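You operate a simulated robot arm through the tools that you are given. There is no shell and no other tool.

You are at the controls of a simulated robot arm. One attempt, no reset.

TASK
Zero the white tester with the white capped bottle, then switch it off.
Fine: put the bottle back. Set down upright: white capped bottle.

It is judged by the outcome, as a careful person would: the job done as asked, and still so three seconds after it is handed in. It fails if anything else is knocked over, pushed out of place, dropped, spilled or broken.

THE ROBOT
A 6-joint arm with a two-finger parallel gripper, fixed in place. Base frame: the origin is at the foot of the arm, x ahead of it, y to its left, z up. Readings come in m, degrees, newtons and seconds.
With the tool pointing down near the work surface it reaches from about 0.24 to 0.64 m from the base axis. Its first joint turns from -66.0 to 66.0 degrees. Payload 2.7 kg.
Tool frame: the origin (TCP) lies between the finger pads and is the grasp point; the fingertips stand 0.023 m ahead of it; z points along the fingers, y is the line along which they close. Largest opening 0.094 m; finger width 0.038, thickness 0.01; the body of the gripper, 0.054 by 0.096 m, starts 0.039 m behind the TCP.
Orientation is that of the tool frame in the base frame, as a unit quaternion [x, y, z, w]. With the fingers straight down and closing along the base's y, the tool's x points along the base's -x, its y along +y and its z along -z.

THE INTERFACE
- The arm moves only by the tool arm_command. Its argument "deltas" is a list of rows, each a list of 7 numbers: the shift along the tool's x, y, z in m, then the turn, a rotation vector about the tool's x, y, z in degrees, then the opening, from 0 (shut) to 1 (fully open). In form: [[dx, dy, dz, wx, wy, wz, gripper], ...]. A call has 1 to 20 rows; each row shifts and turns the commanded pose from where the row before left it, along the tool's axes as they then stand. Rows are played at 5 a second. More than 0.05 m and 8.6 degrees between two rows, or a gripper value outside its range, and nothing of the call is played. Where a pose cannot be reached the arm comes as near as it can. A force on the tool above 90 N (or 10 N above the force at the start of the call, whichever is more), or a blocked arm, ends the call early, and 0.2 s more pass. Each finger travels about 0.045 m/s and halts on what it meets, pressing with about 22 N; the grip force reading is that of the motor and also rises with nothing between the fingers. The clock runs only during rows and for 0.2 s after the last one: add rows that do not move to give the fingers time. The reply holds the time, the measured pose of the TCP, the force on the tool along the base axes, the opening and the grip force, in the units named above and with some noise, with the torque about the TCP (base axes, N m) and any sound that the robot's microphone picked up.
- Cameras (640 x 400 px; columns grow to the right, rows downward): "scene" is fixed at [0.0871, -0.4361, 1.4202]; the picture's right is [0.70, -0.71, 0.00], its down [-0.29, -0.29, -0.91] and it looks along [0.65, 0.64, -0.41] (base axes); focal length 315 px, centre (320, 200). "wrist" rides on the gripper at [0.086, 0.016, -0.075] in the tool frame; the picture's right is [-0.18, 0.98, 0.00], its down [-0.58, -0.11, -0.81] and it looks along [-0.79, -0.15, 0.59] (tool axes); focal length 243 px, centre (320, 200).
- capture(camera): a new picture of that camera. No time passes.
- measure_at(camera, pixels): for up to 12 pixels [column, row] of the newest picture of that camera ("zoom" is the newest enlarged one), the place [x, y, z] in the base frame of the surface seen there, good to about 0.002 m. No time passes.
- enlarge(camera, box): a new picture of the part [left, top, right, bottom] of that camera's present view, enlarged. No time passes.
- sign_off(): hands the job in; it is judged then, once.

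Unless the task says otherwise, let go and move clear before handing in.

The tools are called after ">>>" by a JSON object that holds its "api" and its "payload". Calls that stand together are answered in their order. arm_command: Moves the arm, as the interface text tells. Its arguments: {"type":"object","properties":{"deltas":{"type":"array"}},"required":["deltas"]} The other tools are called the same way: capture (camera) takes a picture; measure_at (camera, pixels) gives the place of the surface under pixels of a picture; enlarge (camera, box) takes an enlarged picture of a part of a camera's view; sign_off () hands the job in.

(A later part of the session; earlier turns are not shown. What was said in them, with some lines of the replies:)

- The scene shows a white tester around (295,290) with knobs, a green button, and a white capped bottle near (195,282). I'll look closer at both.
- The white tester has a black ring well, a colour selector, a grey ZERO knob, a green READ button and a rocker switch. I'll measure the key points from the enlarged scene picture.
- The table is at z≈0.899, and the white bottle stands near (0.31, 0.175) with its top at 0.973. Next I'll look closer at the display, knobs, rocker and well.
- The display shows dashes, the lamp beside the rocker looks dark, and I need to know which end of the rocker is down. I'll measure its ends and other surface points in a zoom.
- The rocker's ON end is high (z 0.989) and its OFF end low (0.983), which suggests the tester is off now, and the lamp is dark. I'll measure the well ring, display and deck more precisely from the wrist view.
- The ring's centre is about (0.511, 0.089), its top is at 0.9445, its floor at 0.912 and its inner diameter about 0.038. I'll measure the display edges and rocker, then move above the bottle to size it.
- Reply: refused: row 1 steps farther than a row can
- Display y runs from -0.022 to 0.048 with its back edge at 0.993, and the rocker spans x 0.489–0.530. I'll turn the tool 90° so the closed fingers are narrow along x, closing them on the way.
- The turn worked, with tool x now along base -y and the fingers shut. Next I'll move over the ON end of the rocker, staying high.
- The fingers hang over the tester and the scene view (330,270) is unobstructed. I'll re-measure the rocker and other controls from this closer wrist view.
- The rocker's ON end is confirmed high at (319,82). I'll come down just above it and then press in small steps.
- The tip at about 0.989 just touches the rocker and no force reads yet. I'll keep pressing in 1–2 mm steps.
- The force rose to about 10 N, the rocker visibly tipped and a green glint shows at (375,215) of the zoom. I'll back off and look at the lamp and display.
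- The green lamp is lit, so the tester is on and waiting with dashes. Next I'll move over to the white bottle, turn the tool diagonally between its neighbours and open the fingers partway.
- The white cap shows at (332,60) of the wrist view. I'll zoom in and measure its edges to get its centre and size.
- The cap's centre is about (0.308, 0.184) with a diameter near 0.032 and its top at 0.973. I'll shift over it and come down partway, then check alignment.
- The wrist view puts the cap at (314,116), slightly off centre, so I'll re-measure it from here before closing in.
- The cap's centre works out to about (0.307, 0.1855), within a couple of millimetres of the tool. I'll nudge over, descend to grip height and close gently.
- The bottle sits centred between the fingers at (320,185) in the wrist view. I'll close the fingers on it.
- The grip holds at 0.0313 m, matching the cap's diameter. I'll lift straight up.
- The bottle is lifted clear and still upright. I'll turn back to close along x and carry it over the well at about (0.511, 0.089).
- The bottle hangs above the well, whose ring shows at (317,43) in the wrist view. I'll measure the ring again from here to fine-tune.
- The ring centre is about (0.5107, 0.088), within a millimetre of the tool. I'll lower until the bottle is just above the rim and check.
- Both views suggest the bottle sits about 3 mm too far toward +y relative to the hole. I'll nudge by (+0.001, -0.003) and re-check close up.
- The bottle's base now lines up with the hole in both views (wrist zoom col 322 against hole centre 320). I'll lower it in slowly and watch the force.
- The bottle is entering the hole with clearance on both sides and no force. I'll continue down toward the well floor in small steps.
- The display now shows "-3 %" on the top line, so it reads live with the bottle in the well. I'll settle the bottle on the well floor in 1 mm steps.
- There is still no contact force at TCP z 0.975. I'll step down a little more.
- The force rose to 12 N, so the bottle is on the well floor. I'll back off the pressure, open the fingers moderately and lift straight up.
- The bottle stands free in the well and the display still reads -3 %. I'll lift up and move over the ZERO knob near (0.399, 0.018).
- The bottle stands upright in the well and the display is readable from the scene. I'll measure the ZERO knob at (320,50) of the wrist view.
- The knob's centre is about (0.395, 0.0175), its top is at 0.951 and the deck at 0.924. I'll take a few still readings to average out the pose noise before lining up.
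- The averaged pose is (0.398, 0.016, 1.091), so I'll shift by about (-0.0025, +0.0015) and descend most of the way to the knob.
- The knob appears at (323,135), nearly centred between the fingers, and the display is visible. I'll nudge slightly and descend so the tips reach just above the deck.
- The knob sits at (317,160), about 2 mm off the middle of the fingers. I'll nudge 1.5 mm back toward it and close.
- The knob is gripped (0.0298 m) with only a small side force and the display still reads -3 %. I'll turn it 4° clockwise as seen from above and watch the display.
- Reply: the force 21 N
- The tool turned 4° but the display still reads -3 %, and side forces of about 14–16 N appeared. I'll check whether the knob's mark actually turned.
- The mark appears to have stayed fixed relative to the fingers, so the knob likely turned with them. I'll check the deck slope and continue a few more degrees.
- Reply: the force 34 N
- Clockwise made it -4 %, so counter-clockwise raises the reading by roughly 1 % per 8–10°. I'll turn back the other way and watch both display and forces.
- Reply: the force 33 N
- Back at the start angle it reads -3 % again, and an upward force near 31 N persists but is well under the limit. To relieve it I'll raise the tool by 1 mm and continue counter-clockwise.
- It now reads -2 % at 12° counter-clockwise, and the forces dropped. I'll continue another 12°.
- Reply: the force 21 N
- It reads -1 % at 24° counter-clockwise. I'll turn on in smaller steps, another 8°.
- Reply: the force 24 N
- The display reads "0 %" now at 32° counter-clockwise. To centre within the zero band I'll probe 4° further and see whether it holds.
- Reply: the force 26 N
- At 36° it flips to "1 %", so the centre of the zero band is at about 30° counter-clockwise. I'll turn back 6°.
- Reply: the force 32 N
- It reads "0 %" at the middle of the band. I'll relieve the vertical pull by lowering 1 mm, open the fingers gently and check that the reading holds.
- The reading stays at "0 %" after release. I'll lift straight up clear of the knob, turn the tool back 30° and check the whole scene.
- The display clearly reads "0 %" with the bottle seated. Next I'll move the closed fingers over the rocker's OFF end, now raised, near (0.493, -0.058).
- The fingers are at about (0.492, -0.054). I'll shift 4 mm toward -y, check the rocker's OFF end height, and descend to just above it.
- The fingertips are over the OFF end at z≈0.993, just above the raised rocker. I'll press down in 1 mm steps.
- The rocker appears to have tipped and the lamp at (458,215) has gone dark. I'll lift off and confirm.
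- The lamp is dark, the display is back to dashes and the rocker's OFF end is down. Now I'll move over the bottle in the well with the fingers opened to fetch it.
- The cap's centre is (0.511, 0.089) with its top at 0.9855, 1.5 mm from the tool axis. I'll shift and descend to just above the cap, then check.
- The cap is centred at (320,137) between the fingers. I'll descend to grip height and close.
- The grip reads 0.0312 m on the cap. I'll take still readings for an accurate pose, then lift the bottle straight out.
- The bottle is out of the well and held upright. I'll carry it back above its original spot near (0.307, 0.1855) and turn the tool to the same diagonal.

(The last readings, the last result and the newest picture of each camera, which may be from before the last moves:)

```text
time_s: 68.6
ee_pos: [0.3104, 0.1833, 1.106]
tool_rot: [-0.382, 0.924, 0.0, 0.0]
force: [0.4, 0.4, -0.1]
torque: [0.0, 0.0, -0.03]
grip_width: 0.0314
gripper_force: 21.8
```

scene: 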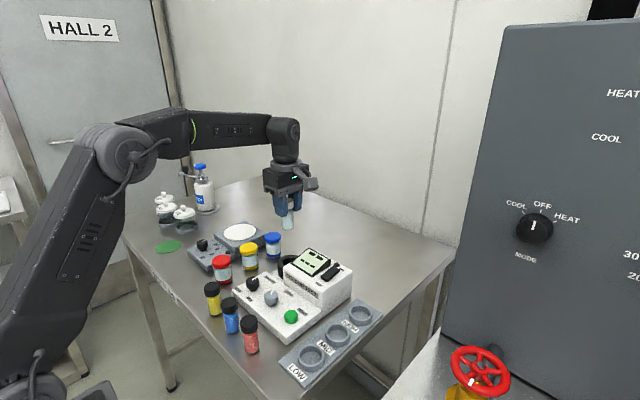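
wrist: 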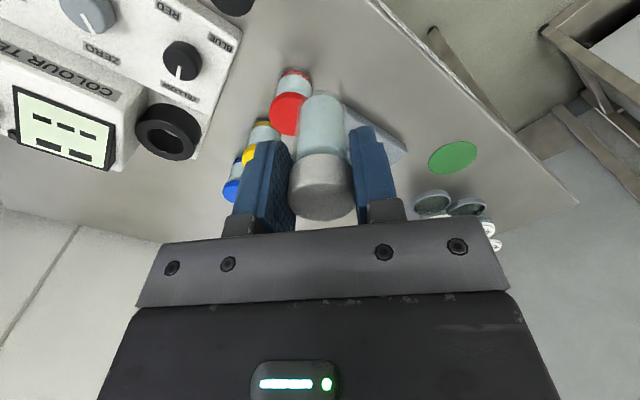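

The cap's centre is at about (0.309, 0.1845), 2 mm from its original place. I'll correct by (-0.002, +0.001) and lower most of the way.

>>> {"api": "arm_command", "payload": {"deltas": [[0.0007, 0.0021, 0.02, 0, 0, 0, 0], [0, 0, 0.03, 0, 0, 0, 0], [0, 0, 0.03, 0, 0, 0, 0], [0, 0, 0.025, 0, 0, 0, 0], [0, 0, 0.015, 0, 0, 0, 0], [0, 0, 0, 0, 0, 0, 0]]}}

>>> {"api": "enlarge", "payload": {"camera": "scene", "box": [160, 230, 260, 320]}}

>>> {"api": "capture", "payload": {"camera": "wrist"}}

```text
time_s: 70.0
ee_pos: [0.3099, 0.1824, 0.9851]
tool_rot: [-0.383, 0.924, 0.0, 0.0]
force: [-0.3, 0.0, -0.3]
torque: [0.01, 0.0, 0.03]
grip_width: 0.0313
gripper_force: 21.9
```

```text
4.44 times, centred on (210, 275) of scene
```

zoom: 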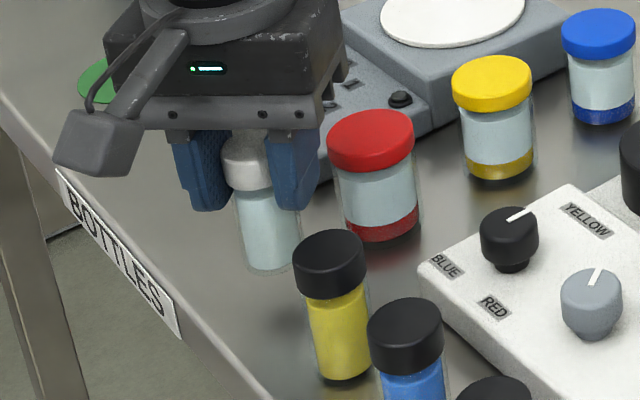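

```text
taken
```

wrist: 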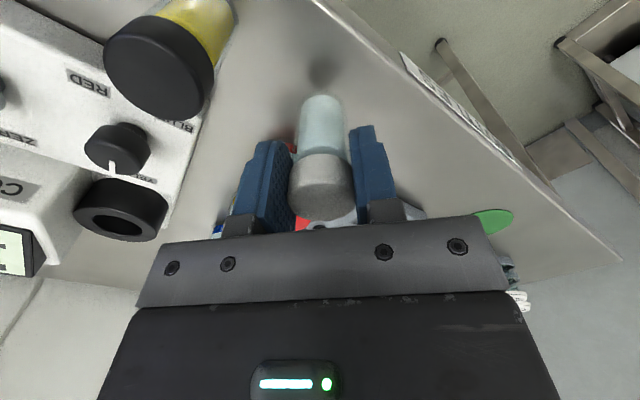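

The bottle is about 2 cm above the table, well clear of the yellow and red neighbours. I'll lower it gently until it touches.

>>> {"api": "arm_command", "payload": {"deltas": [[0, 0, 0.006, 0, 0, 0, 0], [0, 0, 0.006, 0, 0, 0, 0], [0, 0, 0.004, 0, 0, 0, 0], [0, 0, 0.002, 0, 0, 0, 0], [0, 0, 0, 0, 0, 0, 0]]}}

>>> {"api": "arm_command", "payload": {"deltas": [[0, 0, 0.001, 0, 0, 0, 0], [0, 0, 0, 0, 0, 0, 0]]}}

>>> {"api": "arm_command", "payload": {"deltas": [[0, 0, 0.001, 0, 0, 0, 0], [0, 0, 0, 0, 0, 0, 0]]}}

```text
time_s: 71.2
ee_pos: [0.3082, 0.1828, 0.9681]
tool_rot: [-0.383, 0.924, 0.0, 0.0]
force: [0.0, -0.2, -0.6]
torque: [0.01, 0.02, -0.01]
grip_width: 0.0313
gripper_force: 21.8
```

```text
time_s: 71.8
ee_pos: [0.3095, 0.1825, 0.9662]
tool_rot: [-0.383, 0.924, 0.0, 0.0]
force: [1.0, 0.2, -0.5]
torque: [0.01, 0.01, -0.02]
grip_width: 0.0312
gripper_force: 22.2
```

```text
time_s: 72.4
ee_pos: [0.3076, 0.183, 0.9657]
tool_rot: [-0.383, 0.924, -0.001, 0.0]
force: [-0.4, 0.3, -0.9]
torque: [-0.03, 0.01, 0.0]
grip_width: 0.0313
gripper_force: 21.7
```

No contact yet at TCP z 0.9657. I'll keep stepping down 1 mm at a time.

>>> {"api": "arm_command", "payload": {"deltas": [[0, 0, 0.001, 0, 0, 0, 0], [0, 0, 0, 0, 0, 0, 0]]}}

>>> {"api": "arm_command", "payload": {"deltas": [[0, 0, 0.001, 0, 0, 0, 0], [0, 0, 0, 0, 0, 0, 0]]}}

```text
time_s: 73.0
ee_pos: [0.309, 0.1826, 0.965]
tool_rot: [-0.383, 0.924, 0.0, 0.001]
force: [-2.1, -2.1, 6.9]
torque: [-0.08, 0.11, 0.01]
grip_width: 0.0313
gripper_force: 21.6
```

```text
time_s: 73.6
ee_pos: [0.3085, 0.1833, 0.9642]
tool_rot: [-0.383, 0.924, 0.0, 0.001]
force: [-0.7, -2.8, 11.0]
torque: [-0.17, 0.0, 0.02]
grip_width: 0.0315
gripper_force: 21.7
```

The force rose to 11 N, so the bottle is on the table. I'll ease the pressure and open the fingers just enough to clear it.

>>> {"api": "arm_command", "payload": {"deltas": [[0, 0, -0.0013, 0, 0, 0, 0], [0, 0, 0, 0, 0, 0, 0], [0, 0, 0, 0, 0, 0, 0.35], [0, 0, 0, 0, 0, 0, 0.42], [0, 0, 0, 0, 0, 0, 0.5], [0, 0, 0, 0, 0, 0, 0.58], [0, 0, 0, 0, 0, 0, 0.58]]}}

>>> {"api": "enlarge", "payload": {"camera": "scene", "box": [160, 230, 260, 320]}}

>>> {"api": "capture", "payload": {"camera": "wrist"}}

```text
time_s: 75.2
ee_pos: [0.3098, 0.1837, 0.9653]
tool_rot: [-0.382, 0.924, 0.0, 0.001]
force: [-0.3, -0.3, -0.3]
torque: [-0.04, 0.02, 0.01]
grip_width: 0.0543
gripper_force: 0.1
```

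```text
4.44 times, centred on (210, 275) of scene
```

zoom: 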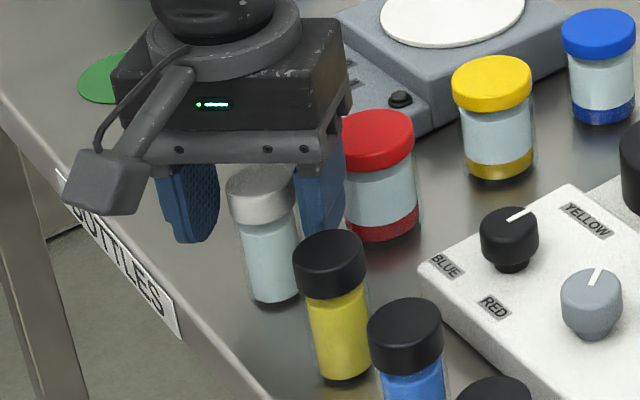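

```text
taken
```

wrist: 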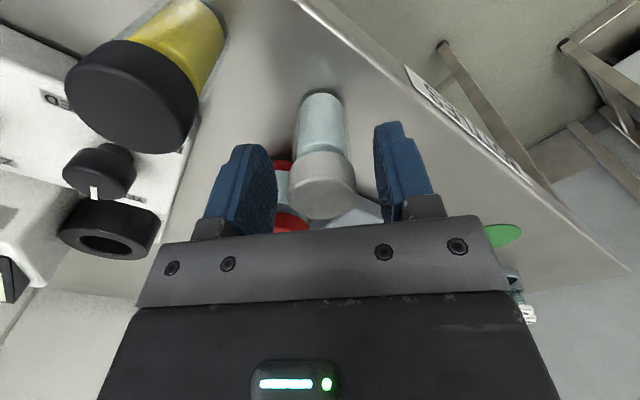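

The bottle stands free between the open fingers at (322,185). I'll lift straight up well clear and check everything.

>>> {"api": "arm_command", "payload": {"deltas": [[0, 0, -0.01, 0, 0, 0, 0.58], [0, 0, -0.02, 0, 0, 0, 0.58], [0, 0, -0.03, 0, 0, 0, 0.58], [0, 0, -0.04, 0, 0, 0, 0.58], [0, 0, -0.04, 0, 0, 0, 0.58], [0, 0, -0.04, 0, 0, 0, 0.58], [0, 0, 0, 0, 0, 0, 0.58]]}}

>>> {"api": "capture", "payload": {"camera": "scene"}}

>>> {"api": "enlarge", "payload": {"camera": "scene", "box": [175, 250, 255, 310]}}

>>> {"api": "measure_at", "payload": {"camera": "zoom", "pixels": [[195, 140], [200, 180], [205, 250], [192, 120], [192, 160]]}}

>>> {"api": "enlarge", "payload": {"camera": "scene", "box": [230, 230, 350, 330]}}

```text
time_s: 76.8
ee_pos: [0.3074, 0.1823, 1.1466]
tool_rot: [-0.383, 0.924, 0.0, 0.0]
force: [0.0, -0.4, -0.1]
torque: [0.03, -0.02, 0.0]
grip_width: 0.0544
gripper_force: 0.0
```

```text
taken
```

scene: 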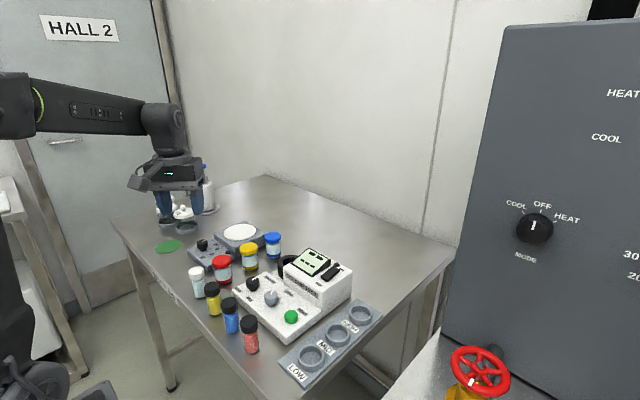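

```text
6.67 times, centred on (215, 280) of scene
```

zoom: 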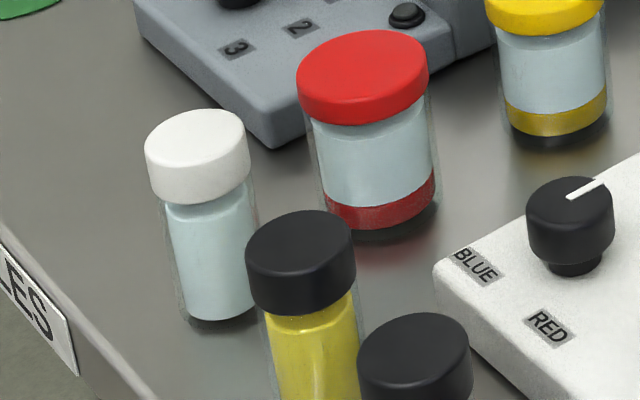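

```text
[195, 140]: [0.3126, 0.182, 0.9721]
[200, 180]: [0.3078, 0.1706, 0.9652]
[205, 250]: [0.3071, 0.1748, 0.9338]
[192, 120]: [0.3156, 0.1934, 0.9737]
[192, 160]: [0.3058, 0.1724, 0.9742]
```

```text
4.00 times, centred on (290, 280) of scene
```

zoom: 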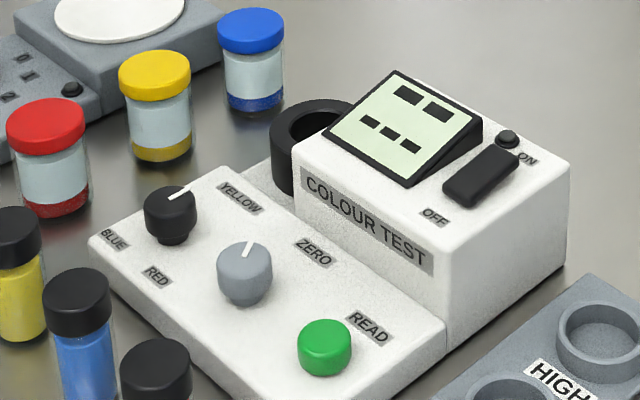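

The white bottle stands upright at its original spot, within about 2 mm in the zoom at (195,155). The tester is off, with its lamp dark and OFF end down, and the ZERO knob keeps its adjusted setting. Nothing else has moved and the arm is clear, so I'm handing in.

>>> {"api": "sign_off", "payload": {}}

```text
The job is handed in.
```

The white tester is zeroed with the white capped bottle and switched off. The bottle is back upright within about 2 mm of where it started.

- **Zeroing:** The tester was off at the start, so I switched it on first. With the bottle in the well it read -3 %. I turned the ZERO knob about 30° counter-clockwise until it read 0 %. It kept reading 0 % after I let go of the knob.
- **Switching off:** I pressed the OFF end of the rocker. The lamp went dark and the display went back to dashes.
- **Everything else:** In the last pictures nothing else had moved. The arm was clear of the table when I handed in.

I left the colour selector on YELLOW and did not press READ.
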